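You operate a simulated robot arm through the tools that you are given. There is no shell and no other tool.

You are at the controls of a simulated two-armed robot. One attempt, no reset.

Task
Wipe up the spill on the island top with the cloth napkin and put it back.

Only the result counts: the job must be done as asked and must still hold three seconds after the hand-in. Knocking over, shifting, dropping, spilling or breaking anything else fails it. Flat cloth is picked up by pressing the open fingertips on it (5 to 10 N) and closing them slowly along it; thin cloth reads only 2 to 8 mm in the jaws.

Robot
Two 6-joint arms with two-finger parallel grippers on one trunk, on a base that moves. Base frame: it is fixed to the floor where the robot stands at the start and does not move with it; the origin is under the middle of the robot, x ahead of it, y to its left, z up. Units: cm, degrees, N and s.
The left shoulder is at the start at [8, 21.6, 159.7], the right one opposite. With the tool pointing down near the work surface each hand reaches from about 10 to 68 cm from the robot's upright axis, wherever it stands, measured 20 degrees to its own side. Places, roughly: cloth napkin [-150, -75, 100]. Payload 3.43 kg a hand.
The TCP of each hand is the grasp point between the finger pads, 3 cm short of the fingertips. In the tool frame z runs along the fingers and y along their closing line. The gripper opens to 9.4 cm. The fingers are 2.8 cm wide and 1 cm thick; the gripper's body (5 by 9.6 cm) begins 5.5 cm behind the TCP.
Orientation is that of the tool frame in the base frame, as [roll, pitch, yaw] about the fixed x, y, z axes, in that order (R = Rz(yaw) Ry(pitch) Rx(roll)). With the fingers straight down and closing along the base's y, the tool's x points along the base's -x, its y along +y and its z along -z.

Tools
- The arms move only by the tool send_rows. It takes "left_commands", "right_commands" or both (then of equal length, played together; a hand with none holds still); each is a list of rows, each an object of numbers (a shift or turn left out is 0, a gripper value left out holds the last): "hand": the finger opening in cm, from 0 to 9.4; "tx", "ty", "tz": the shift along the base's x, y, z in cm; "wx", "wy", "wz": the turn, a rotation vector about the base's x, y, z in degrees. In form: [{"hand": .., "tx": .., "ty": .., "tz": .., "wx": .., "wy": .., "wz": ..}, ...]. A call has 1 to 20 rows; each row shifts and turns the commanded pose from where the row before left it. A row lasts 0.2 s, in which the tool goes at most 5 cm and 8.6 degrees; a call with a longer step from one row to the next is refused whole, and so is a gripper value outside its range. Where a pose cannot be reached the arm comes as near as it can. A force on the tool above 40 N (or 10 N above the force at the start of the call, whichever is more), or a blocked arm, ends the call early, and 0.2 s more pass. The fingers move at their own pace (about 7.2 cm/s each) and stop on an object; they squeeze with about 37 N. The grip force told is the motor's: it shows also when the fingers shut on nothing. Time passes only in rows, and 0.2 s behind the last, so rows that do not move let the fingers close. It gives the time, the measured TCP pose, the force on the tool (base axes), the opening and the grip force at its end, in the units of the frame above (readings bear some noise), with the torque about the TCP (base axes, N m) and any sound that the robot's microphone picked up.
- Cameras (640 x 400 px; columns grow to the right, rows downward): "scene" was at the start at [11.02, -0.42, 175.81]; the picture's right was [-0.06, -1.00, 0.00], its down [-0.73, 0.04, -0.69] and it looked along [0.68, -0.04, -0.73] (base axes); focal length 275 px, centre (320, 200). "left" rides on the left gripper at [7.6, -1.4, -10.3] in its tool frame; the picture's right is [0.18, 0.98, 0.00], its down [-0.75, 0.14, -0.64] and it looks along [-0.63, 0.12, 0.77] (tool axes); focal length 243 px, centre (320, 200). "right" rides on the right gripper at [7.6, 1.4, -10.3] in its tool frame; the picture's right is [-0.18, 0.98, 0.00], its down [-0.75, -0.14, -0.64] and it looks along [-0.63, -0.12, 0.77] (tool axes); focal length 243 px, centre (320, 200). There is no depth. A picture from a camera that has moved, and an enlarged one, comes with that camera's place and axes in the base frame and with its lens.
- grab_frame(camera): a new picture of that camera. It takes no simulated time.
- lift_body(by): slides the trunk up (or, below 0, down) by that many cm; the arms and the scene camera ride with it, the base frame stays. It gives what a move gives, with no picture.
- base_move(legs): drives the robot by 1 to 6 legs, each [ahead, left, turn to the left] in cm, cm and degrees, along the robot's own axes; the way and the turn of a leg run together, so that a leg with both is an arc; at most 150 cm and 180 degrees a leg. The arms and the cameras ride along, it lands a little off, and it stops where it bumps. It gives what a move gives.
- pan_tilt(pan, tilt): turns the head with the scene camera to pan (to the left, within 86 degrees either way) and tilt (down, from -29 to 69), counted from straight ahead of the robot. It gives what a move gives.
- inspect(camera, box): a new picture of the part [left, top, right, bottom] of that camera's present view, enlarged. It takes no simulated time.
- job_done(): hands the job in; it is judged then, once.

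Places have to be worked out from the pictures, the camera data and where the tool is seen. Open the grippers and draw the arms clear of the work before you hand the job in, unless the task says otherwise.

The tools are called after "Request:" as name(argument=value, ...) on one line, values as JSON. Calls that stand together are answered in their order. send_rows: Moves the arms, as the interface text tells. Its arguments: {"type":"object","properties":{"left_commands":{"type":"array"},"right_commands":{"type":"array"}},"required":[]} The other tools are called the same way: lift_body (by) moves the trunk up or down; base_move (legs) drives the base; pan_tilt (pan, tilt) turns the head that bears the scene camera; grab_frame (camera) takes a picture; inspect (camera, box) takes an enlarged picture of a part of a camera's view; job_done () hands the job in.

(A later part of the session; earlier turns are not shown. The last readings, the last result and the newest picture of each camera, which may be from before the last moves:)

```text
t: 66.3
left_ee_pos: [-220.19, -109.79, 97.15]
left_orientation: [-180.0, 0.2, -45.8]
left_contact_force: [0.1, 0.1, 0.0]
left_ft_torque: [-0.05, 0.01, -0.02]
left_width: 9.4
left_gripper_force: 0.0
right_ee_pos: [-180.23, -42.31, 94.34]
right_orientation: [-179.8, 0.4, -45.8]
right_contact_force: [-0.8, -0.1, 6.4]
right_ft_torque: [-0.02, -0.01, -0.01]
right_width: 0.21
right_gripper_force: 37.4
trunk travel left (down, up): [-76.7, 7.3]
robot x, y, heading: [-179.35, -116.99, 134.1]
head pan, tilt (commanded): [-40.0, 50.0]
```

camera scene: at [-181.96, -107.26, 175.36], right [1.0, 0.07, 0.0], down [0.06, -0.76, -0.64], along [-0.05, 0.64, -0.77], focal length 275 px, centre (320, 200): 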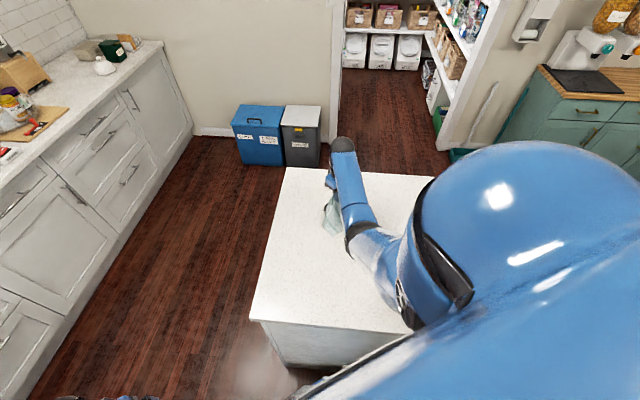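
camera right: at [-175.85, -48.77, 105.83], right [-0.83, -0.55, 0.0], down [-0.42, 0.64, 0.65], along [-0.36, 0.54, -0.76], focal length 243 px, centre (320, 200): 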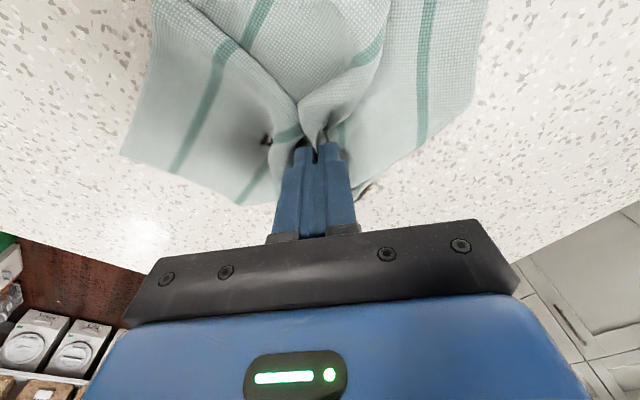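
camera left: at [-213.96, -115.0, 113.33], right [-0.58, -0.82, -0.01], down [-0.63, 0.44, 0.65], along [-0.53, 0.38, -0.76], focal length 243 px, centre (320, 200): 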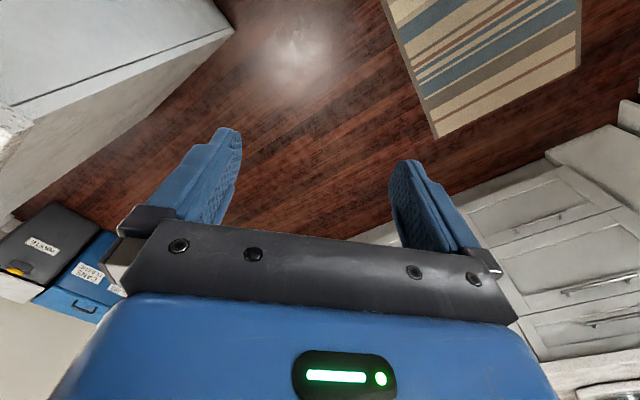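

6.4 N of press at TCP z 94.3. I start rubbing in a raster across the spill area.

Request:
send_rows(right_commands=[{"tx": -1.2, "tz": -0.05}, {"tx": -1.5}, {"tx": -1.5}, {"tx": -1.5}, {"ty": 2}, {"tx": 2}, {"tx": 2}, {"tx": 2}, {"tx": 2}, {"tx": 2}, {"tx": 1.5}, {"ty": 2}, {"tx": -2}, {"tx": -2}, {"tx": -2}, {"tx": -2}, {"tx": -2}, {"tx": -1.5}, {}])

Request:
grab_frame(camera="right")

Request:
inspect(camera="scene", box=[240, 130, 440, 255])

```text
t: 70.3
left_ee_pos: [-220.21, -109.75, 97.21]
left_orientation: [-180.0, 0.2, -45.8]
left_contact_force: [-0.1, -0.1, -0.3]
left_ft_torque: [-0.02, 0.01, 0.04]
left_width: 9.42
left_gripper_force: 0.0
right_ee_pos: [-185.91, -38.48, 94.18]
right_orientation: [180.0, 0.5, -45.8]
right_contact_force: [2.5, -0.4, 8.5]
right_ft_torque: [-0.09, -0.09, 0.02]
right_width: 0.19
right_gripper_force: 36.8
trunk travel left (down, up): [-76.7, 7.3]
robot x, y, heading: [-179.32, -117.56, 134.1]
head pan, tilt (commanded): [-40.0, 50.0]
```

```text
taken
camera right: at [-181.57, -44.9, 104.46], right [-0.83, -0.55, 0.0], down [-0.42, 0.64, 0.65], along [-0.36, 0.54, -0.76], focal length 243 px, centre (320, 200)
```

right: 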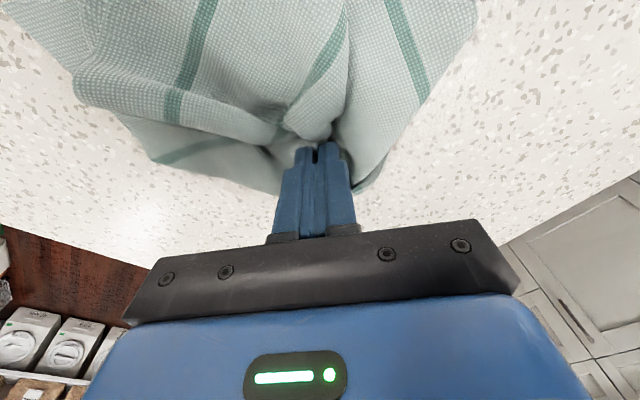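

```text
3.20 times, centred on (340, 192) of scene
camera zoom: at [-181.9, -107.44, 169.37], right [1.0, 0.07, 0.0], down [0.06, -0.76, -0.64], along [-0.05, 0.64, -0.77], focal length 881 px, centre (256, 224)
```

zoom: 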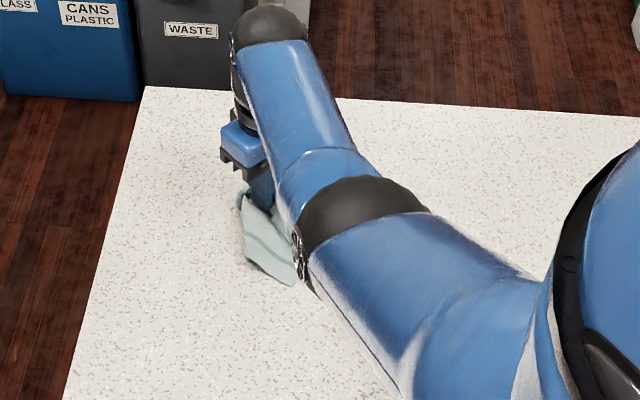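

Pressing at 8.5 N and the spill is under/behind the cloth. I continue with the far edge and the near edge passes.

Request:
send_rows(right_commands=[{"ty": 1.3}, {"tx": 2}, {"tx": 2}, {"tx": 2}, {"tx": 2}, {"tx": 2}, {"tx": 1}, {"ty": -2}, {"ty": -2}, {"ty": -2}, {"ty": -1.5}, {"tx": -2}, {"tx": -2}, {"tx": -2}, {"tx": -2}, {"tx": -2}, {"tx": -1.5}, {"ty": -2}, {}])

Request:
send_rows(right_commands=[{"tx": 2}, {"tx": 2}, {"tx": 2}, {"tx": 2}, {"tx": 2}, {"tx": 1.5}, {"ty": 2}, {"ty": 2}, {"tx": -2}, {"tx": -2}, {"tx": -2}, {"tx": -2}, {"tx": -2}, {"ty": 2}, {"tx": 2}, {"tx": 2}, {"tx": 2}, {"tx": 2}, {}])

Request:
grab_frame(camera="right")

```text
t: 74.3
left_ee_pos: [-220.25, -109.77, 97.13]
left_orientation: [180.0, 0.2, -45.7]
left_contact_force: [-0.4, 0.4, -1.1]
left_ft_torque: [0.0, -0.04, 0.01]
left_width: 9.42
left_gripper_force: 0.0
right_ee_pos: [-186.46, -46.63, 94.15]
right_orientation: [179.9, 0.3, -45.7]
right_contact_force: [-1.8, 3.6, 12.1]
right_ft_torque: [-0.01, -0.09, -0.01]
right_width: 0.18
right_gripper_force: 37.0
trunk travel left (down, up): [-76.7, 7.3]
robot x, y, heading: [-179.2, -116.94, 134.1]
head pan, tilt (commanded): [-40.0, 50.0]
```

```text
t: 78.3
left_ee_pos: [-220.27, -109.82, 97.06]
left_orientation: [179.9, 0.2, -45.8]
left_contact_force: [-0.1, -0.2, 1.1]
left_ft_torque: [0.03, 0.0, 0.02]
left_width: 9.38
left_gripper_force: 0.2
right_ee_pos: [-177.03, -40.68, 94.14]
right_orientation: [-179.8, 0.4, -45.7]
right_contact_force: [-3.7, 0.6, 9.0]
right_ft_torque: [-0.09, 0.04, -0.07]
right_width: 0.19
right_gripper_force: 36.6
trunk travel left (down, up): [-76.7, 7.3]
robot x, y, heading: [-179.36, -117.13, 134.3]
head pan, tilt (commanded): [-40.0, 50.0]
```

```text
taken
camera right: at [-172.66, -47.02, 104.45], right [-0.83, -0.55, 0.0], down [-0.42, 0.64, 0.65], along [-0.36, 0.54, -0.76], focal length 243 px, centre (320, 200)
```

right: 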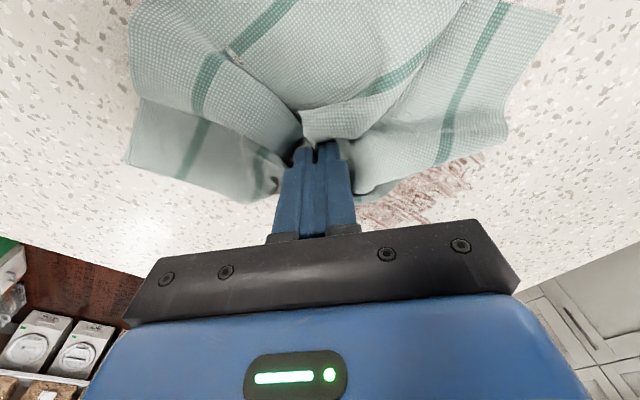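

The wrist view shows the spill has faded to a thin brown residue near x -186…-183, y -46…-37. I keep rubbing with strokes along y over that zone.

Request:
send_rows(right_commands=[{"tx": -2}, {"tx": -2}, {"tx": -2}, {"tx": -2, "ty": 1}, {"tx": -2, "ty": 1}, {"ty": 2}, {"ty": -2}, {"ty": -2}, {"ty": -2}, {"ty": -2}, {"ty": -2}, {"tx": 2}, {"ty": 2}, {"ty": 2}, {"ty": 2}, {"ty": 2}, {"ty": 2}, {"tx": 1.5}, {}])

Request:
send_rows(right_commands=[{"ty": -2}, {"ty": -2}, {"ty": -2}, {"ty": -2}, {"ty": -2}, {"tx": 2}, {"ty": 2}, {"ty": 2}, {"ty": 2}, {"ty": 2}, {"ty": 2}, {"tx": 2}, {"ty": -2}, {"ty": -2}, {"ty": -2}, {"ty": -2}, {"ty": -2}, {"tx": 2}, {}])

Request:
grab_frame(camera="right")

```text
t: 82.3
left_ee_pos: [-220.21, -109.84, 97.18]
left_orientation: [179.9, 0.2, -45.8]
left_contact_force: [0.0, -0.1, 0.6]
left_ft_torque: [0.0, 0.0, 0.03]
left_width: 9.43
left_gripper_force: 0.1
right_ee_pos: [-183.39, -36.62, 94.17]
right_orientation: [180.0, 0.2, -45.7]
right_contact_force: [-2.3, 0.4, 5.9]
right_ft_torque: [0.03, 0.04, 0.01]
right_width: 0.17
right_gripper_force: 36.7
trunk travel left (down, up): [-76.7, 7.3]
robot x, y, heading: [-179.45, -117.3, 134.4]
head pan, tilt (commanded): [-40.0, 50.0]
```

```text
t: 86.3
left_ee_pos: [-220.27, -109.81, 97.17]
left_orientation: [-180.0, 0.2, -45.9]
left_contact_force: [-0.5, 0.1, -0.9]
left_ft_torque: [-0.01, -0.02, -0.01]
left_width: 9.39
left_gripper_force: 0.1
right_ee_pos: [-177.54, -46.71, 94.14]
right_orientation: [-180.0, 0.2, -45.7]
right_contact_force: [-4.9, -1.6, 9.7]
right_ft_torque: [-0.01, 0.11, -0.01]
right_width: 0.2
right_gripper_force: 36.8
trunk travel left (down, up): [-76.7, 7.3]
robot x, y, heading: [-179.52, -117.16, 134.1]
head pan, tilt (commanded): [-40.0, 50.0]
```

```text
taken
camera right: at [-173.18, -53.13, 104.45], right [-0.83, -0.55, 0.0], down [-0.42, 0.64, 0.65], along [-0.36, 0.54, -0.76], focal length 243 px, centre (320, 200)
```

right: 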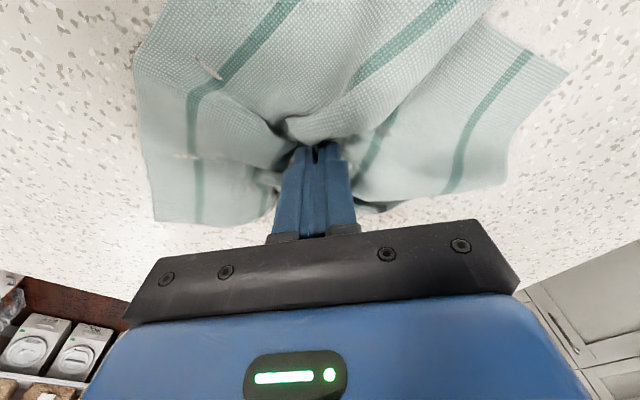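

No residue visible beside the cloth now, but part is hidden by the gripper. I lift the cloth and shift back to view the whole spill area.

Request:
send_rows(right_commands=[{"tz": 1}, {"tz": 2}, {"tz": 2, "tx": 1, "ty": -1}, {"tz": 2, "tx": 2, "ty": -2}, {"tx": 3, "ty": -3}, {"tx": 3, "ty": -3}, {"tx": 3, "ty": -3}, {}])

Request:
grab_frame(camera="right")

Request:
inspect(camera="scene", box=[260, 150, 440, 262])

```text
t: 88.1
left_ee_pos: [-220.2, -109.63, 97.18]
left_orientation: [-180.0, 0.1, -45.9]
left_contact_force: [-0.1, -0.1, 0.9]
left_ft_torque: [-0.03, 0.01, -0.01]
left_width: 9.4
left_gripper_force: 0.2
right_ee_pos: [-165.36, -57.47, 97.94]
right_orientation: [-180.0, 0.3, -45.8]
right_contact_force: [-0.4, 1.2, 0.2]
right_ft_torque: [0.03, 0.01, -0.01]
right_width: 0.21
right_gripper_force: 36.7
right hand out of reach, approached as far as the arm can: row 5, 6, 7
trunk travel left (down, up): [-76.7, 7.3]
robot x, y, heading: [-179.2, -117.29, 134.2]
head pan, tilt (commanded): [-40.0, 50.0]
```

```text
taken
camera right: at [-161.06, -63.89, 108.24], right [-0.83, -0.55, 0.0], down [-0.42, 0.63, 0.65], along [-0.36, 0.54, -0.76], focal length 243 px, centre (320, 200)
```

right: 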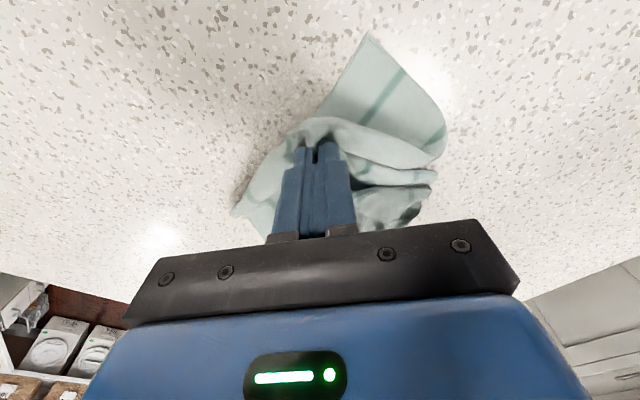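

```text
3.56 times, centred on (350, 206) of scene
camera zoom: at [-182.03, -107.2, 169.35], right [1.0, 0.07, 0.0], down [0.06, -0.76, -0.64], along [-0.05, 0.64, -0.77], focal length 979 px, centre (213, 179)
```

zoom: 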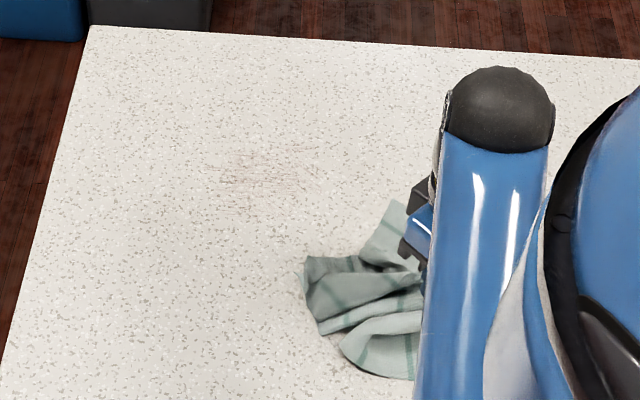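

Only a faint residue is left around x -187…-176, y -45…-37. I go back over it to rub more, checking height on the way.

Request:
send_rows(right_commands=[{"tz": -1, "tx": -2, "ty": 2}, {"tz": -1, "tx": -3, "ty": 3}, {"tz": -1, "tx": -3, "ty": 3}, {"tx": -3, "ty": 3}, {"tx": -2, "ty": 3}, {"tx": -1, "ty": 3}, {}])

```text
t: 89.7
left_ee_pos: [-220.24, -109.8, 97.17]
left_orientation: [179.9, 0.3, -45.8]
left_contact_force: [-0.1, 0.5, 0.2]
left_ft_torque: [0.03, 0.02, 0.01]
left_width: 9.39
left_gripper_force: 0.0
right_ee_pos: [-179.31, -40.49, 95.08]
right_orientation: [-179.9, 0.3, -45.9]
right_contact_force: [0.1, 0.5, 0.3]
right_ft_torque: [-0.01, -0.01, 0.03]
right_width: 0.17
right_gripper_force: 36.9
trunk travel left (down, up): [-76.7, 7.3]
robot x, y, heading: [-179.23, -117.39, 134.2]
head pan, tilt (commanded): [-40.0, 50.0]
```

The hand is over the residue at TCP z 95. I press down and rub again with closely spaced strokes.

Request:
send_rows(right_commands=[{"tz": -0.5}, {"tz": -0.5}, {"tz": -0.1}, {"tx": 1.5, "ty": 1.5}, {"tx": 1.5, "ty": 1.5}, {"tx": -2}, {"tx": -2}, {"tx": -2}, {"tx": -2}, {"tx": -2}, {"tx": -1.5}, {"ty": -1.5}, {"tx": 2}, {"tx": 2}, {"tx": 2}, {"tx": 2}, {"tx": 2}, {"tx": 1.5}, {"ty": -1.5}, {"tx": -1}])

Request:
send_rows(right_commands=[{"tx": -2}, {"tx": -2}, {"tx": -2}, {"tx": -2}, {"tx": -2}, {"ty": -1.5}, {"tx": 2}, {"tx": 2}, {"tx": 2}, {"tx": 2}, {"tx": 2}, {"tx": 1}, {"ty": -1.5}, {"tx": -2}, {"tx": -2}, {"tx": -2}, {"tx": -2}, {"tx": -2}, {"tx": -1}, {"ty": -1.5}])

Request:
send_rows(right_commands=[{"ty": 1.5}, {"ty": 2}, {"ty": 2}, {"ty": 2}, {"ty": 1.5}, {"tx": 2}, {"ty": -2}, {"ty": -2}, {"ty": -2}, {"ty": -2}, {"tx": 2}, {"ty": 2}, {"ty": 2}, {"ty": 2}, {"ty": 2}, {"tx": 2}, {"ty": -2}, {"ty": -2}, {"ty": -2}, {"ty": -2}])

Request:
grab_frame(camera="right")

```text
t: 93.9
left_ee_pos: [-220.13, -110.0, 97.32]
left_orientation: [-179.9, 0.3, -45.9]
left_contact_force: [-0.6, -0.7, 0.1]
left_ft_torque: [0.02, -0.05, 0.03]
left_width: 9.4
left_gripper_force: 0.1
right_ee_pos: [-176.94, -40.83, 94.27]
right_orientation: [-179.8, 0.4, -45.8]
right_contact_force: [7.5, 2.9, 26.7]
right_ft_torque: [0.03, -0.28, 0.04]
right_width: 0.17
right_gripper_force: 36.6
trunk travel left (down, up): [-76.7, 7.3]
robot x, y, heading: [-179.45, -117.15, 134.2]
head pan, tilt (commanded): [-40.0, 50.0]
```

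```text
t: 98.1
left_ee_pos: [-220.38, -109.95, 97.21]
left_orientation: [180.0, 0.3, -45.7]
left_contact_force: [-0.4, 0.8, 0.0]
left_ft_torque: [0.0, 0.01, 0.01]
left_width: 9.39
left_gripper_force: 0.0
right_ee_pos: [-187.62, -45.07, 94.13]
right_orientation: [-179.9, 0.6, -45.6]
right_contact_force: [0.9, 7.1, 25.4]
right_ft_torque: [0.18, -0.11, 0.03]
right_width: 0.19
right_gripper_force: 36.9
trunk travel left (down, up): [-76.7, 7.3]
robot x, y, heading: [-179.58, -117.35, 134.2]
head pan, tilt (commanded): [-40.0, 50.0]
```

```text
t: 102.3
left_ee_pos: [-220.11, -109.83, 97.16]
left_orientation: [-180.0, 0.2, -45.8]
left_contact_force: [0.7, -0.8, -0.2]
left_ft_torque: [0.03, 0.02, 0.01]
left_width: 9.41
left_gripper_force: 0.0
right_ee_pos: [-181.35, -45.27, 94.2]
right_orientation: [-179.9, 0.3, -45.7]
right_contact_force: [-0.1, 3.1, 11.9]
right_ft_torque: [0.15, 0.02, -0.01]
right_width: 0.19
right_gripper_force: 37.0
right hand out of reach, approached as far as the arm can: row 5
trunk travel left (down, up): [-76.7, 7.3]
robot x, y, heading: [-179.02, -117.3, 134.3]
head pan, tilt (commanded): [-40.0, 50.0]
```

```text
taken
camera right: at [-176.99, -51.58, 104.47], right [-0.83, -0.55, 0.0], down [-0.42, 0.64, 0.65], along [-0.36, 0.54, -0.76], focal length 243 px, centre (320, 200)
```

right: 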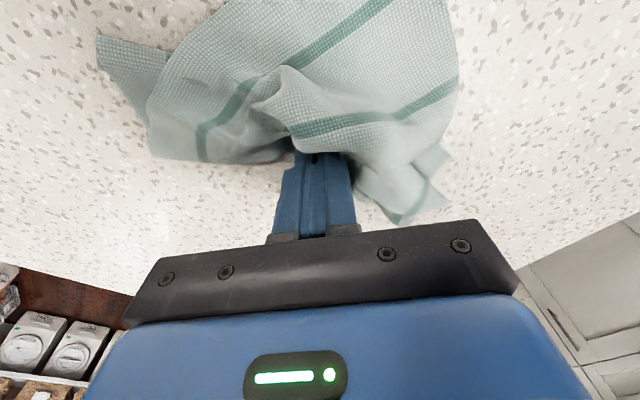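

Forces ran up to 26 N on a fold; residue isn't visible beside the cloth. I lift off and move aside to check the whole area again.

Request:
send_rows(right_commands=[{"tz": 1}, {"tz": 1.5}, {"tz": 1, "tx": 2, "ty": -1}, {"tx": 3, "ty": -2}, {"tx": 3, "ty": -2}, {"tx": 3, "ty": -2}, {"tx": 3, "ty": -2}, {"tx": 2, "ty": -1}, {}])

Request:
inspect(camera="scene", box=[260, 150, 440, 262])

Request:
inspect(camera="scene", box=[290, 165, 370, 215])

Request:
grab_frame(camera="right")

```text
t: 104.3
left_ee_pos: [-220.3, -109.72, 97.14]
left_orientation: [179.9, 0.0, -45.8]
left_contact_force: [0.7, 0.2, 0.1]
left_ft_torque: [-0.02, -0.01, -0.03]
left_width: 9.41
left_gripper_force: 0.0
right_ee_pos: [-165.45, -55.0, 97.55]
right_orientation: [-180.0, 0.2, -45.8]
right_contact_force: [-0.6, -0.7, 0.8]
right_ft_torque: [0.01, -0.03, 0.01]
right_width: 0.18
right_gripper_force: 36.3
trunk travel left (down, up): [-76.7, 7.3]
robot x, y, heading: [-179.33, -117.26, 134.4]
head pan, tilt (commanded): [-40.0, 50.0]
```

```text
3.56 times, centred on (350, 206) of scene
camera zoom: at [-182.05, -107.2, 169.35], right [1.0, 0.07, 0.0], down [0.06, -0.76, -0.64], along [-0.05, 0.64, -0.77], focal length 979 px, centre (213, 179)
```

zoom: 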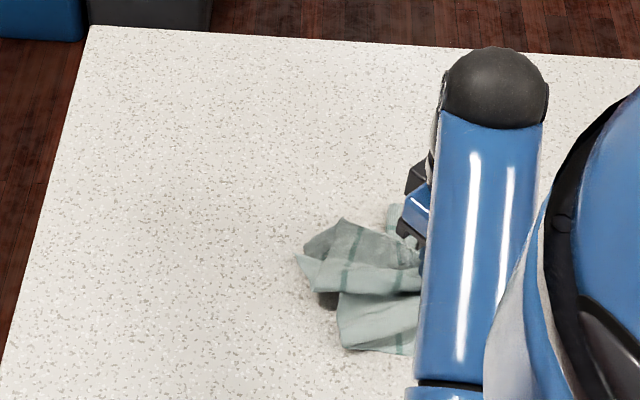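

```text
8.00 times, centred on (330, 190) of scene
camera zoom: at [-182.05, -107.2, 169.35], right [1.0, 0.07, 0.0], down [0.06, -0.76, -0.64], along [-0.05, 0.64, -0.77], focal length 2202 px, centre (240, 280)
```

zoom: 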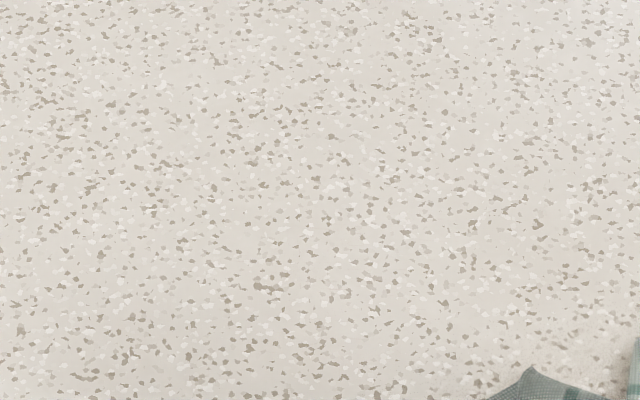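

```text
taken
camera right: at [-161.04, -61.42, 107.81], right [-0.83, -0.55, 0.0], down [-0.42, 0.64, 0.64], along [-0.36, 0.54, -0.76], focal length 243 px, centre (320, 200)
```

right: 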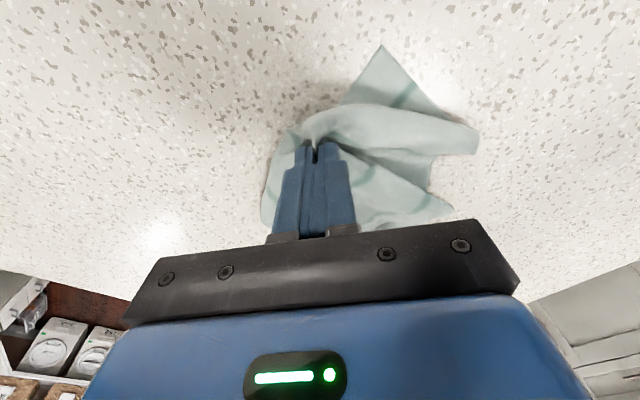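

The area looks nearly clean; I zoom on a faintly tan patch near [-189,-49] to be sure.

Request:
inspect(camera="scene", box=[280, 170, 360, 220])

Request:
inspect(camera="scene", box=[280, 190, 344, 230])

Request:
inspect(camera="scene", box=[240, 230, 340, 292])

```text
8.00 times, centred on (320, 195) of scene
camera zoom: at [-182.05, -107.2, 169.35], right [1.0, 0.07, 0.0], down [0.06, -0.76, -0.64], along [-0.05, 0.64, -0.77], focal length 2202 px, centre (320, 240)
```

zoom: 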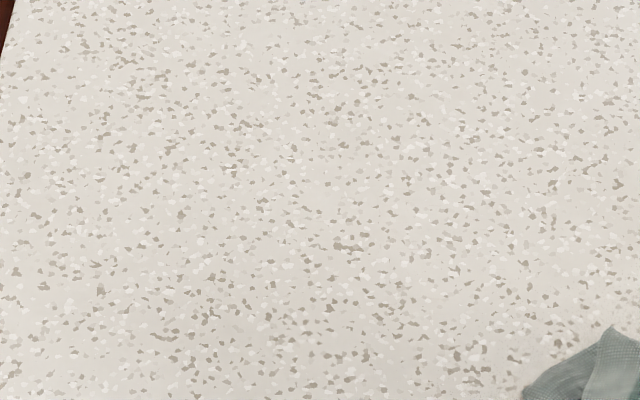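

```text
10.00 times, centred on (312, 210) of scene
camera zoom: at [-182.05, -107.2, 169.35], right [1.0, 0.07, 0.0], down [0.06, -0.76, -0.64], along [-0.05, 0.64, -0.77], focal length 2752 px, centre (400, 100)
```

zoom: 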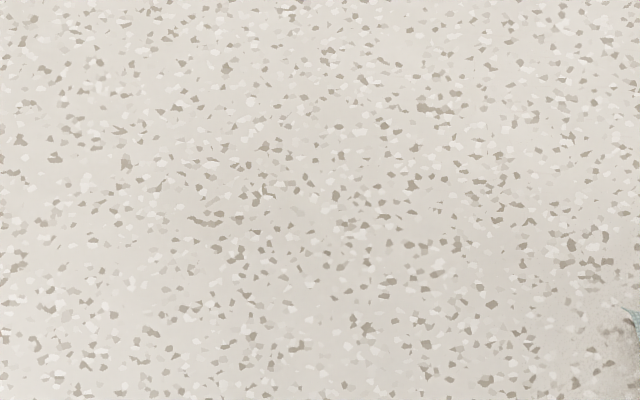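

```text
6.40 times, centred on (290, 261) of scene
camera zoom: at [-182.05, -107.2, 169.35], right [1.0, 0.07, 0.0], down [0.06, -0.76, -0.64], along [-0.05, 0.64, -0.77], focal length 1762 px, centre (512, -190)
```

zoom: 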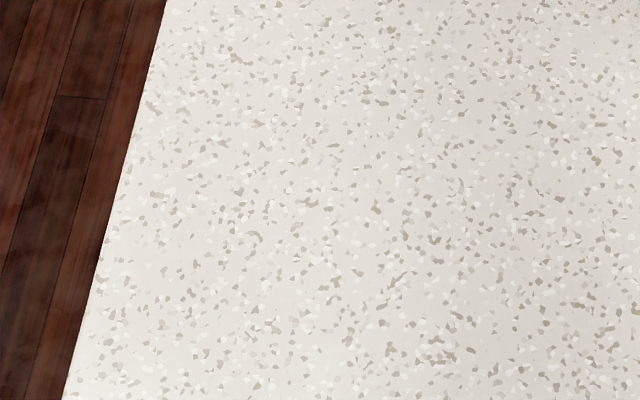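

The countertop appears clean apart from a barely perceptible warm tint. To be safe, I give one more full rub over x -190…-175, y -49…-36.

Request:
send_rows(right_commands=[{"tx": -3, "ty": 2, "tz": -0.5}, {"tx": -3, "ty": 2, "tz": -1}, {"tx": -3, "ty": 2, "tz": -1}, {"tx": -1.5, "ty": 1, "tz": -0.5}, {"tz": -0.3}, {"tx": -2}, {"tx": -2}, {"tx": -2}, {"tx": -2}, {"tx": -2}, {"tx": -2}, {"tx": -1.5}, {"ty": 1.8}, {"tx": 2}, {"tx": 2}, {"tx": 2}, {"tx": 2}, {"tx": 2}, {"tx": 2}, {"tx": 1.5}])

Request:
send_rows(right_commands=[{"ty": 1.8}, {"tx": -2}, {"tx": -2}, {"tx": -2}, {"tx": -2}, {"tx": -2}, {"tx": -2}, {"tx": -1.5}, {"ty": 1.8}, {"tx": 2}, {"tx": 2}, {"tx": 2}, {"tx": 2}, {"tx": 2}, {"tx": 2}, {"tx": 1.5}, {"ty": 1.8}, {"tx": -2}, {"tx": -2}, {"tx": -2}])

Request:
send_rows(right_commands=[{"tx": -2}, {"tx": -2}, {"tx": -2}, {"ty": 1.8}, {"tx": 2}, {"tx": 2}, {"tx": 2}, {"tx": 2}, {"tx": 2}, {"tx": 1.5}, {"ty": 1.8}, {"tx": -2}, {"tx": -2}, {"tx": -2}, {"tx": -2}, {"tx": -2}, {"ty": -1.8}, {"tx": 2}, {"tx": 2}, {"tx": 2}])

```text
t: 108.5
left_ee_pos: [-220.45, -109.9, 97.1]
left_orientation: [-179.9, 0.2, -45.8]
left_contact_force: [0.6, 0.7, -0.2]
left_ft_torque: [0.01, 0.01, -0.04]
left_width: 9.39
left_gripper_force: 0.0
right_ee_pos: [-175.89, -46.34, 94.41]
right_orientation: [-179.9, 0.3, -45.8]
right_contact_force: [-6.8, -0.9, 18.1]
right_ft_torque: [-0.02, 0.14, -0.01]
right_width: 0.17
right_gripper_force: 36.9
trunk travel left (down, up): [-76.7, 7.3]
robot x, y, heading: [-179.26, -117.26, 134.6]
head pan, tilt (commanded): [-40.0, 50.0]
```

```text
t: 112.7
left_ee_pos: [-220.25, -110.0, 97.17]
left_orientation: [180.0, 0.2, -45.8]
left_contact_force: [-0.5, -0.2, 0.7]
left_ft_torque: [0.01, 0.0, 0.0]
left_width: 9.39
left_gripper_force: 0.0
right_ee_pos: [-181.93, -40.95, 94.35]
right_orientation: [-180.0, 0.3, -45.7]
right_contact_force: [4.9, -1.8, 16.7]
right_ft_torque: [-0.12, -0.18, 0.02]
right_width: 0.2
right_gripper_force: 36.6
trunk travel left (down, up): [-76.7, 7.3]
robot x, y, heading: [-179.47, -116.88, 134.1]
head pan, tilt (commanded): [-40.0, 50.0]
```

```text
t: 116.9
left_ee_pos: [-220.24, -109.98, 97.08]
left_orientation: [-179.8, 0.2, -45.8]
left_contact_force: [0.0, -0.7, -0.1]
left_ft_torque: [-0.02, 0.0, -0.02]
left_width: 9.43
left_gripper_force: 0.0
right_ee_pos: [-180.33, -39.13, 94.33]
right_orientation: [-179.8, 0.3, -45.6]
right_contact_force: [-5.6, 1.7, 14.1]
right_ft_torque: [0.03, 0.15, -0.02]
right_width: 0.21
right_gripper_force: 36.3
trunk travel left (down, up): [-76.7, 7.3]
robot x, y, heading: [-179.44, -117.08, 134.0]
head pan, tilt (commanded): [-40.0, 50.0]
```

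Strokes done at about 15 N. I lift off a little and raise the trunk back up, giving the cloth clearance for the carry back.

Request:
send_rows(right_commands=[{"tz": 1}, {"tz": 1.5}, {"tz": 1}, {}])

Request:
lift_body(by=7)

Request:
send_rows(right_commands=[{"tz": 1}, {"tz": 1}, {"tx": 2, "ty": -2}, {"tx": 2.5, "ty": -2.5}, {"tx": 2.5, "ty": -2.5}, {"tx": 2.5, "ty": -2.5}, {"tx": 2, "ty": -2}, {}])

Request:
grab_frame(camera="right")

Request:
inspect(camera="scene", box=[260, 150, 440, 262])

```text
t: 117.9
left_ee_pos: [-220.17, -109.74, 97.09]
left_orientation: [179.9, 0.1, -45.7]
left_contact_force: [-0.3, -0.2, 0.7]
left_ft_torque: [0.02, 0.05, 0.01]
left_width: 9.42
left_gripper_force: 0.1
right_ee_pos: [-180.18, -38.87, 97.67]
right_orientation: [179.8, 0.3, -45.8]
right_contact_force: [0.4, -1.2, -0.5]
right_ft_torque: [-0.01, 0.0, -0.02]
right_width: 0.21
right_gripper_force: 36.5
trunk travel left (down, up): [-76.7, 7.3]
robot x, y, heading: [-179.13, -116.71, 134.5]
head pan, tilt (commanded): [-40.0, 50.0]
```

```text
t: 119.0
left_ee_pos: [-220.23, -109.64, 104.17]
left_orientation: [179.9, 0.1, -45.8]
left_contact_force: [0.4, 0.5, 0.1]
left_ft_torque: [0.0, 0.0, 0.01]
left_width: 9.39
left_gripper_force: 0.1
right_ee_pos: [-180.2, -39.1, 104.76]
right_orientation: [-180.0, 0.3, -45.8]
right_contact_force: [0.0, -0.7, -0.1]
right_ft_torque: [-0.01, 0.0, -0.01]
right_width: 0.2
right_gripper_force: 36.5
trunk travel left (down, up): [-83.7, 0.3]
robot x, y, heading: [-179.23, -116.9, 133.9]
head pan, tilt (commanded): [-40.0, 50.0]
```

```text
t: 120.8
left_ee_pos: [-220.35, -109.71, 104.1]
left_orientation: [-179.9, 0.0, -45.8]
left_contact_force: [-0.2, -0.7, -0.1]
left_ft_torque: [0.02, 0.01, -0.02]
left_width: 9.41
left_gripper_force: 0.0
right_ee_pos: [-168.62, -50.45, 106.74]
right_orientation: [180.0, 0.1, -45.8]
right_contact_force: [0.5, -0.1, 0.0]
right_ft_torque: [0.01, 0.02, 0.0]
right_width: 0.18
right_gripper_force: 36.8
trunk travel left (down, up): [-83.7, 0.3]
robot x, y, heading: [-179.54, -117.28, 134.3]
head pan, tilt (commanded): [-40.0, 50.0]
```

```text
taken
camera right: at [-164.43, -56.94, 117.05], right [-0.83, -0.55, 0.0], down [-0.42, 0.64, 0.64], along [-0.36, 0.54, -0.76], focal length 243 px, centre (320, 200)
```

right: 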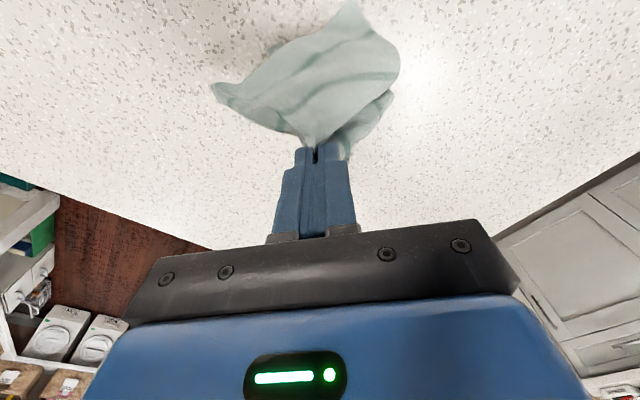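

```text
3.56 times, centred on (350, 206) of scene
camera zoom: at [-182.01, -107.21, 176.35], right [1.0, 0.07, 0.0], down [0.06, -0.76, -0.64], along [-0.05, 0.64, -0.77], focal length 979 px, centre (213, 179)
```

zoom: 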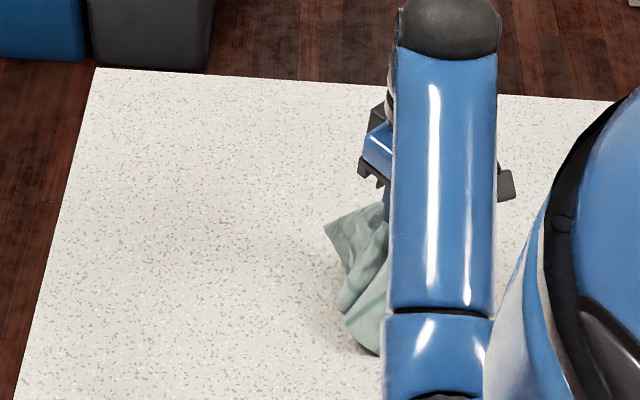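

The cloth is up and the spill area is in clear view. I zoom in on the spill location to confirm.

Request:
inspect(camera="scene", box=[300, 185, 364, 225])

Request:
inspect(camera="scene", box=[270, 160, 370, 222])

Request:
inspect(camera="right", box=[160, 0, 560, 240])

```text
10.00 times, centred on (332, 205) of scene
camera zoom: at [-182.01, -107.21, 176.35], right [1.0, 0.07, 0.0], down [0.06, -0.76, -0.64], along [-0.05, 0.64, -0.77], focal length 2752 px, centre (200, 150)
```

zoom: 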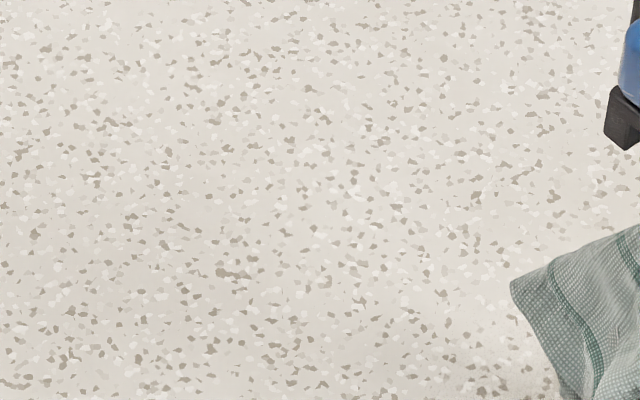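

```text
6.40 times, centred on (320, 191) of scene
camera zoom: at [-182.01, -107.21, 176.35], right [1.0, 0.07, 0.0], down [0.06, -0.76, -0.64], along [-0.05, 0.64, -0.77], focal length 1762 px, centre (320, 258)
```

zoom: 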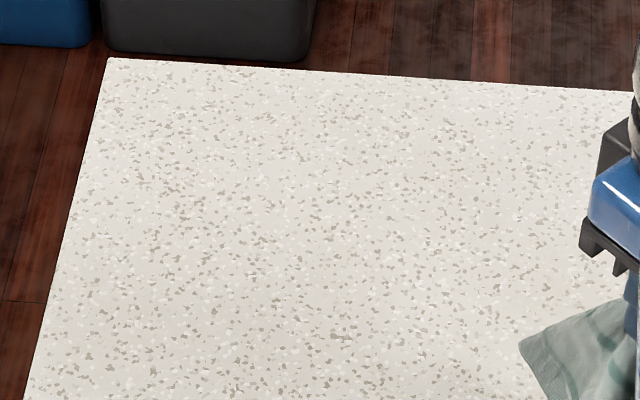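

```text
1.60 times, centred on (360, 120) of right
camera zoom: at [-164.43, -56.94, 117.05], right [-0.83, -0.55, 0.0], down [-0.42, 0.64, 0.64], along [-0.36, 0.54, -0.76], focal length 388 px, centre (256, 328)
```

zoom: 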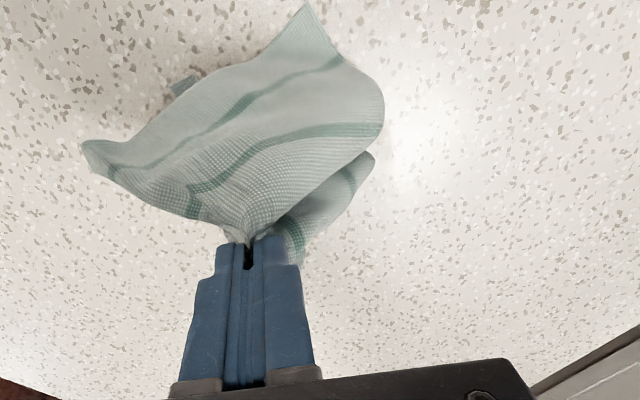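

The surface looks clean except perhaps a trace of tint near [-186,-39]. One more rubbing round costs little, so I go back over it.

Request:
send_rows(right_commands=[{"tx": -2, "ty": 1.5}, {"tx": -3, "ty": 2}, {"tx": -3, "ty": 2}, {"tx": -3, "ty": 2}, {"tx": -3, "ty": 1}, {}])

Request:
lift_body(by=-7)

Request:
send_rows(right_commands=[{"tz": -1.5}, {"tz": -1.5}, {"tz": -1}, {"tz": -0.7}, {}])

Request:
grab_frame(camera="right")

```text
t: 122.2
left_ee_pos: [-220.29, -109.74, 104.02]
left_orientation: [180.0, 0.1, -45.8]
left_contact_force: [-0.3, 0.6, -0.9]
left_ft_torque: [-0.03, 0.01, -0.03]
left_width: 9.41
left_gripper_force: 0.1
right_ee_pos: [-182.71, -42.16, 106.91]
right_orientation: [-180.0, 0.4, -45.8]
right_contact_force: [0.2, 0.0, 0.0]
right_ft_torque: [0.03, -0.01, 0.01]
right_width: 0.21
right_gripper_force: 36.8
trunk travel left (down, up): [-83.7, 0.3]
robot x, y, heading: [-179.35, -117.22, 134.2]
head pan, tilt (commanded): [-40.0, 50.0]
```

```text
t: 123.2
left_ee_pos: [-220.31, -109.76, 97.12]
left_orientation: [180.0, 0.0, -45.8]
left_contact_force: [-0.8, -0.1, -0.6]
left_ft_torque: [0.03, 0.03, 0.01]
left_width: 9.39
left_gripper_force: 0.1
right_ee_pos: [-182.58, -42.1, 99.95]
right_orientation: [-180.0, 0.2, -45.8]
right_contact_force: [-1.7, 0.4, 0.0]
right_ft_torque: [0.01, 0.0, -0.01]
right_width: 0.18
right_gripper_force: 37.1
trunk travel left (down, up): [-76.7, 7.3]
robot x, y, heading: [-179.69, -117.02, 133.9]
head pan, tilt (commanded): [-40.0, 50.0]
```

```text
t: 124.4
left_ee_pos: [-220.12, -109.78, 97.15]
left_orientation: [179.9, 0.1, -45.7]
left_contact_force: [-0.2, 0.1, 0.8]
left_ft_torque: [0.0, 0.05, -0.02]
left_width: 9.4
left_gripper_force: 0.0
right_ee_pos: [-182.7, -42.02, 94.97]
right_orientation: [180.0, 0.3, -45.7]
right_contact_force: [0.3, -0.4, 1.2]
right_ft_torque: [0.0, -0.01, -0.03]
right_width: 0.2
right_gripper_force: 36.5
trunk travel left (down, up): [-76.7, 7.3]
robot x, y, heading: [-179.19, -117.13, 134.2]
head pan, tilt (commanded): [-40.0, 50.0]
```

```text
taken
camera right: at [-178.4, -48.52, 105.39], right [-0.83, -0.55, 0.0], down [-0.42, 0.64, 0.65], along [-0.36, 0.54, -0.76], focal length 243 px, centre (320, 200)
```

right: 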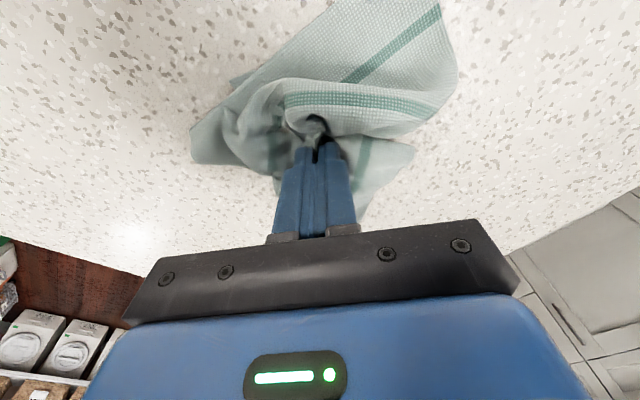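

Light contact now. I press ~0.6 cm more and rub with y-strokes from x -189 to -175.

Request:
send_rows(right_commands=[{"tz": -0.3}, {"tz": -0.3}, {"tx": -2}, {"tx": -2}, {"tx": -2, "ty": 1}, {"ty": 2}, {"ty": 2}, {"ty": -2}, {"ty": -2}, {"ty": -2}, {"ty": -2}, {"ty": -1.5}, {"tx": 1.7}, {"ty": 2}, {"ty": 2}, {"ty": 2}, {"ty": 2}, {"ty": 1.5}, {"tx": 1.7}])

Request:
send_rows(right_commands=[{"ty": -2}, {"ty": -2}, {"ty": -2}, {"ty": -2}, {"ty": -1.5}, {"tx": 1.7}, {"ty": 2}, {"ty": 2}, {"ty": 2}, {"ty": 2}, {"ty": 2}, {"tx": 1.7}, {"ty": -2}, {"ty": -2}, {"ty": -2}, {"ty": -2}, {"ty": -2}, {"tx": 1.7}, {"ty": 2}, {"ty": 2}])

Request:
send_rows(right_commands=[{"ty": 2}, {"ty": 2}, {"ty": 2}, {"tx": 1.7}, {"ty": -2}, {"ty": -2}, {"ty": -2}, {"ty": -2}, {"ty": -2}, {"tx": 1.7}, {"ty": 2}, {"ty": 2}, {"ty": 2}, {"ty": 2}, {"ty": 2}, {"tx": -2}, {"tx": -2}, {"tx": -2}, {"tx": -2}, {"tx": -2}])

```text
t: 128.4
left_ee_pos: [-220.23, -109.71, 97.15]
left_orientation: [179.9, 0.2, -45.8]
left_contact_force: [0.0, 0.9, 0.5]
left_ft_torque: [-0.03, -0.03, -0.03]
left_width: 9.38
left_gripper_force: 0.2
right_ee_pos: [-185.16, -37.04, 94.51]
right_orientation: [-180.0, 0.3, -45.7]
right_contact_force: [-1.4, 0.3, 1.2]
right_ft_torque: [0.01, -0.01, -0.05]
right_width: 0.2
right_gripper_force: 36.7
trunk travel left (down, up): [-76.7, 7.3]
robot x, y, heading: [-179.59, -117.18, 134.0]
head pan, tilt (commanded): [-40.0, 50.0]
```

```text
t: 132.6
left_ee_pos: [-220.4, -109.56, 97.15]
left_orientation: [-180.0, 0.1, -45.9]
left_contact_force: [0.1, 0.2, -0.6]
left_ft_torque: [0.0, 0.03, 0.01]
left_width: 9.36
left_gripper_force: 0.0
right_ee_pos: [-180.23, -42.55, 94.42]
right_orientation: [179.9, 0.2, -45.7]
right_contact_force: [0.1, 0.6, -0.1]
right_ft_torque: [0.02, -0.01, 0.01]
right_width: 0.18
right_gripper_force: 36.8
trunk travel left (down, up): [-76.7, 7.3]
robot x, y, heading: [-179.71, -117.17, 134.5]
head pan, tilt (commanded): [-40.0, 50.0]
```

```text
t: 136.8
left_ee_pos: [-220.21, -109.73, 97.05]
left_orientation: [179.9, 0.2, -45.8]
left_contact_force: [-0.4, -0.4, 0.3]
left_ft_torque: [-0.02, 0.0, 0.03]
left_width: 9.4
left_gripper_force: 0.0
right_ee_pos: [-186.84, -36.75, 94.45]
right_orientation: [180.0, 0.2, -45.7]
right_contact_force: [1.3, -0.3, 0.4]
right_ft_torque: [0.0, -0.03, 0.02]
right_width: 0.18
right_gripper_force: 36.2
trunk travel left (down, up): [-76.7, 7.3]
robot x, y, heading: [-179.22, -117.56, 134.2]
head pan, tilt (commanded): [-40.0, 50.0]
```

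Force was only ~1 N in that round, too light. I press 0.4 cm lower and repeat.

Request:
send_rows(right_commands=[{"tz": -0.2, "tx": 0.5, "ty": -0.5}, {"tz": -0.15, "tx": 0.5, "ty": -0.5}, {}])

```text
t: 137.6
left_ee_pos: [-220.23, -109.74, 97.12]
left_orientation: [-179.9, 0.3, -45.8]
left_contact_force: [-0.4, -0.2, -0.4]
left_ft_torque: [0.03, -0.01, 0.03]
left_width: 9.41
left_gripper_force: 0.1
right_ee_pos: [-185.87, -37.6, 94.33]
right_orientation: [-179.9, 0.2, -45.7]
right_contact_force: [-0.7, 0.6, 8.3]
right_ft_torque: [-0.04, -0.05, 0.01]
right_width: 0.2
right_gripper_force: 36.9
trunk travel left (down, up): [-76.7, 7.3]
robot x, y, heading: [-179.44, -116.98, 134.0]
head pan, tilt (commanded): [-40.0, 50.0]
```

8.3 N now. I repeat the strokes across the area at this pressure.

Request:
send_rows(right_commands=[{"ty": -2}, {"ty": -2}, {"ty": -2}, {"ty": -2}, {"ty": -1}, {"tx": -2}, {"ty": 2}, {"ty": 2}, {"ty": 2}, {"ty": 2}, {"ty": 1}, {"tx": 2}, {"tx": 2}, {"ty": -2}, {"ty": -2}, {"ty": -2}, {"ty": -2}, {"ty": -1}, {"tx": 1.7}, {"ty": 2}])

Request:
send_rows(right_commands=[{"ty": 2}, {"ty": 2}, {"ty": 2}, {"ty": 1}, {"tx": 1.7}, {"ty": -2}, {"ty": -2}, {"ty": -2}, {"ty": -2}, {"ty": -1}, {"tx": 1.7}, {"ty": 2}, {"ty": 2}, {"ty": 2}, {"ty": 2}, {"ty": 1}, {"tx": 1.7}, {"ty": -2}, {"ty": -2}, {"ty": -2}])

Request:
send_rows(right_commands=[{"ty": -2}, {"ty": -1}, {"tx": 1.7}, {"ty": 2}, {"ty": 2}, {"ty": 2}, {"ty": 2}, {"tx": -2}, {"tx": -2}, {"tx": -2}, {"tx": -2}, {"tx": -2}, {"tx": -1.5}, {"ty": -2}, {"tx": 2}, {"tx": 2}, {"tx": 2}, {"tx": 2}, {"tx": 2}, {"tx": 1.5}])

Request:
grab_frame(camera="right")

```text
t: 141.8
left_ee_pos: [-220.16, -109.87, 97.29]
left_orientation: [-179.9, 0.2, -45.8]
left_contact_force: [-1.4, 0.6, 0.6]
left_ft_torque: [-0.01, 0.01, 0.0]
left_width: 9.39
left_gripper_force: 0.1
right_ee_pos: [-182.01, -44.69, 94.24]
right_orientation: [179.9, 0.2, -45.8]
right_contact_force: [0.1, -2.7, 13.3]
right_ft_torque: [-0.18, -0.11, -0.01]
right_width: 0.18
right_gripper_force: 35.9
trunk travel left (down, up): [-76.7, 7.3]
robot x, y, heading: [-179.0, -117.2, 134.2]
head pan, tilt (commanded): [-40.0, 50.0]
```

```text
t: 146.0
left_ee_pos: [-220.24, -109.86, 97.15]
left_orientation: [180.0, 0.2, -45.8]
left_contact_force: [0.0, -1.0, 0.3]
left_ft_torque: [0.03, 0.02, -0.04]
left_width: 9.41
left_gripper_force: 0.1
right_ee_pos: [-177.1, -43.77, 94.24]
right_orientation: [-179.8, 0.3, -45.9]
right_contact_force: [-0.5, 2.9, 11.0]
right_ft_torque: [0.0, -0.06, 0.01]
right_width: 0.21
right_gripper_force: 36.7
trunk travel left (down, up): [-76.7, 7.3]
robot x, y, heading: [-179.46, -116.96, 134.1]
head pan, tilt (commanded): [-40.0, 50.0]
```

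```text
t: 150.2
left_ee_pos: [-220.18, -109.72, 97.18]
left_orientation: [-179.9, 0.2, -45.8]
left_contact_force: [-0.1, 0.0, 0.2]
left_ft_torque: [0.01, 0.02, 0.0]
left_width: 9.41
left_gripper_force: 0.1
right_ee_pos: [-175.27, -40.59, 94.36]
right_orientation: [-179.9, 0.3, -45.6]
right_contact_force: [-2.1, 1.6, 10.6]
right_ft_torque: [-0.01, 0.0, 0.0]
right_width: 0.2
right_gripper_force: 36.7
trunk travel left (down, up): [-76.7, 7.3]
robot x, y, heading: [-179.08, -116.86, 134.4]
head pan, tilt (commanded): [-40.0, 50.0]
```

```text
taken
camera right: at [-170.96, -47.11, 104.54], right [-0.83, -0.55, 0.0], down [-0.42, 0.63, 0.65], along [-0.36, 0.54, -0.76], focal length 243 px, centre (320, 200)
```

right: 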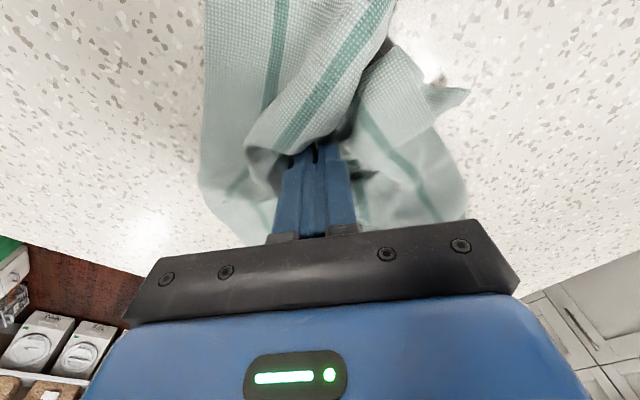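

Rubbing finished with 10–13 N throughout. I lift off, raise the trunk and carry the napkin back toward [-154,-66], then check the surface.

Request:
send_rows(right_commands=[{"tz": 1}, {"tz": 1.5}, {"tz": 1}, {}])

Request:
lift_body(by=7.2)

Request:
send_rows(right_commands=[{"tz": 1}, {"tz": 1}, {"tx": 2, "ty": -2}, {"tx": 2.5, "ty": -3}, {"tx": 2.5, "ty": -3}, {"tx": 2.5, "ty": -3}, {"tx": 2.5, "ty": -3}, {"tx": 2.5, "ty": -3}, {"tx": 2.5, "ty": -3}, {"tx": 2.5, "ty": -3}, {"tx": 1.8, "ty": -2.4}, {}])

Request:
grab_frame(camera="right")

Request:
inspect(camera="scene", box=[240, 150, 440, 275])

Request:
inspect(camera="scene", box=[300, 185, 364, 225])

```text
t: 151.2
left_ee_pos: [-220.23, -109.58, 97.15]
left_orientation: [179.8, 0.1, -45.8]
left_contact_force: [0.0, -0.6, -0.6]
left_ft_torque: [0.02, -0.01, 0.02]
left_width: 9.36
left_gripper_force: 0.1
right_ee_pos: [-175.24, -40.64, 97.6]
right_orientation: [180.0, 0.3, -45.8]
right_contact_force: [-0.1, 0.3, -0.4]
right_ft_torque: [0.01, 0.02, 0.01]
right_width: 0.18
right_gripper_force: 36.5
trunk travel left (down, up): [-76.7, 7.3]
robot x, y, heading: [-179.36, -116.9, 134.5]
head pan, tilt (commanded): [-40.0, 50.0]
```

```text
t: 152.3
left_ee_pos: [-220.18, -109.66, 104.26]
left_orientation: [-179.9, 0.0, -45.8]
left_contact_force: [-0.5, -0.4, -0.1]
left_ft_torque: [-0.01, -0.02, 0.01]
left_width: 9.42
left_gripper_force: 0.0
right_ee_pos: [-175.24, -40.71, 104.85]
right_orientation: [-179.9, 0.2, -45.8]
right_contact_force: [-0.3, -0.1, 0.2]
right_ft_torque: [-0.02, 0.0, 0.0]
right_width: 0.19
right_gripper_force: 36.6
trunk travel left (down, up): [-83.9, 0.1]
robot x, y, heading: [-179.59, -117.38, 134.2]
head pan, tilt (commanded): [-40.0, 50.0]
```

```text
t: 154.9
left_ee_pos: [-220.29, -109.77, 104.3]
left_orientation: [-180.0, 0.1, -45.9]
left_contact_force: [-0.2, -0.7, 0.2]
left_ft_torque: [0.0, 0.0, 0.02]
left_width: 9.4
left_gripper_force: 0.1
right_ee_pos: [-153.87, -65.39, 104.36]
right_orientation: [-179.9, 0.2, -45.7]
right_contact_force: [-0.7, 0.2, -0.8]
right_ft_torque: [-0.02, 0.05, 0.0]
right_width: 0.18
right_gripper_force: 37.1
right hand out of reach, approached as far as the arm can: row 7, 8, 9, 10
trunk travel left (down, up): [-83.9, 0.1]
robot x, y, heading: [-179.17, -117.31, 134.3]
head pan, tilt (commanded): [-40.0, 50.0]
```

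```text
taken
camera right: at [-149.52, -71.89, 114.59], right [-0.83, -0.55, 0.0], down [-0.42, 0.63, 0.65], along [-0.36, 0.54, -0.76], focal length 243 px, centre (320, 200)
```

right: 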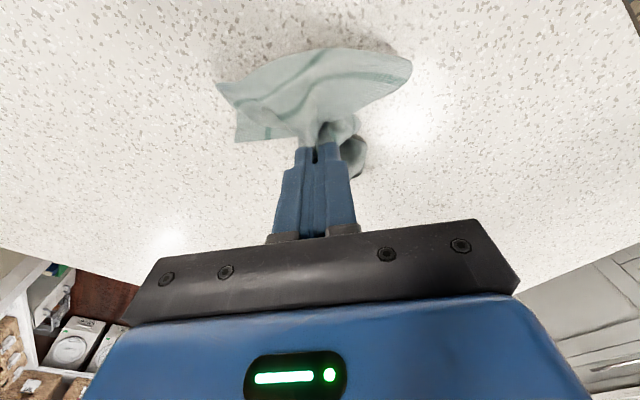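

```text
3.20 times, centred on (340, 212) of scene
camera zoom: at [-182.02, -107.2, 176.55], right [1.0, 0.07, 0.0], down [0.06, -0.76, -0.64], along [-0.05, 0.64, -0.77], focal length 881 px, centre (256, 160)
```

zoom: 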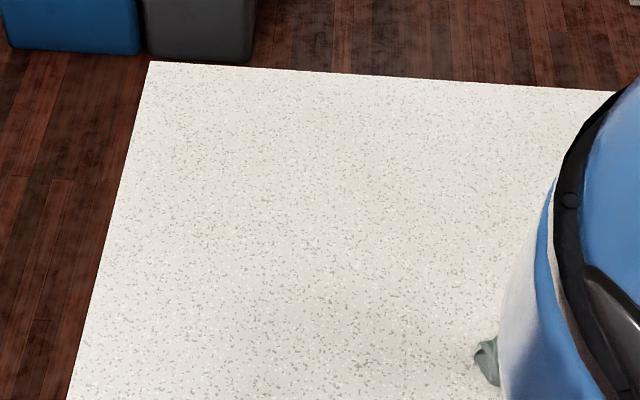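

```text
10.00 times, centred on (332, 205) of scene
camera zoom: at [-182.02, -107.2, 176.55], right [1.0, 0.07, 0.0], down [0.06, -0.76, -0.64], along [-0.05, 0.64, -0.77], focal length 2752 px, centre (200, 150)
```

zoom: 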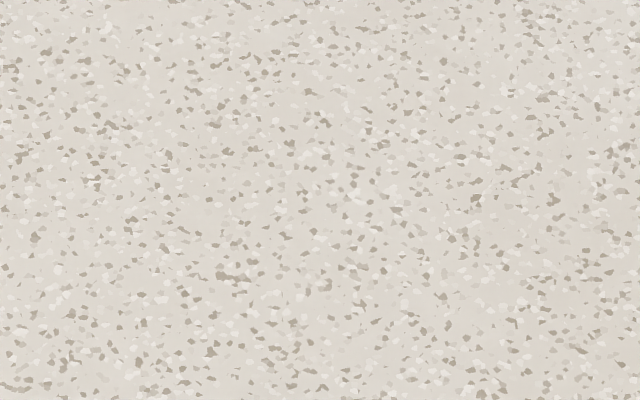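

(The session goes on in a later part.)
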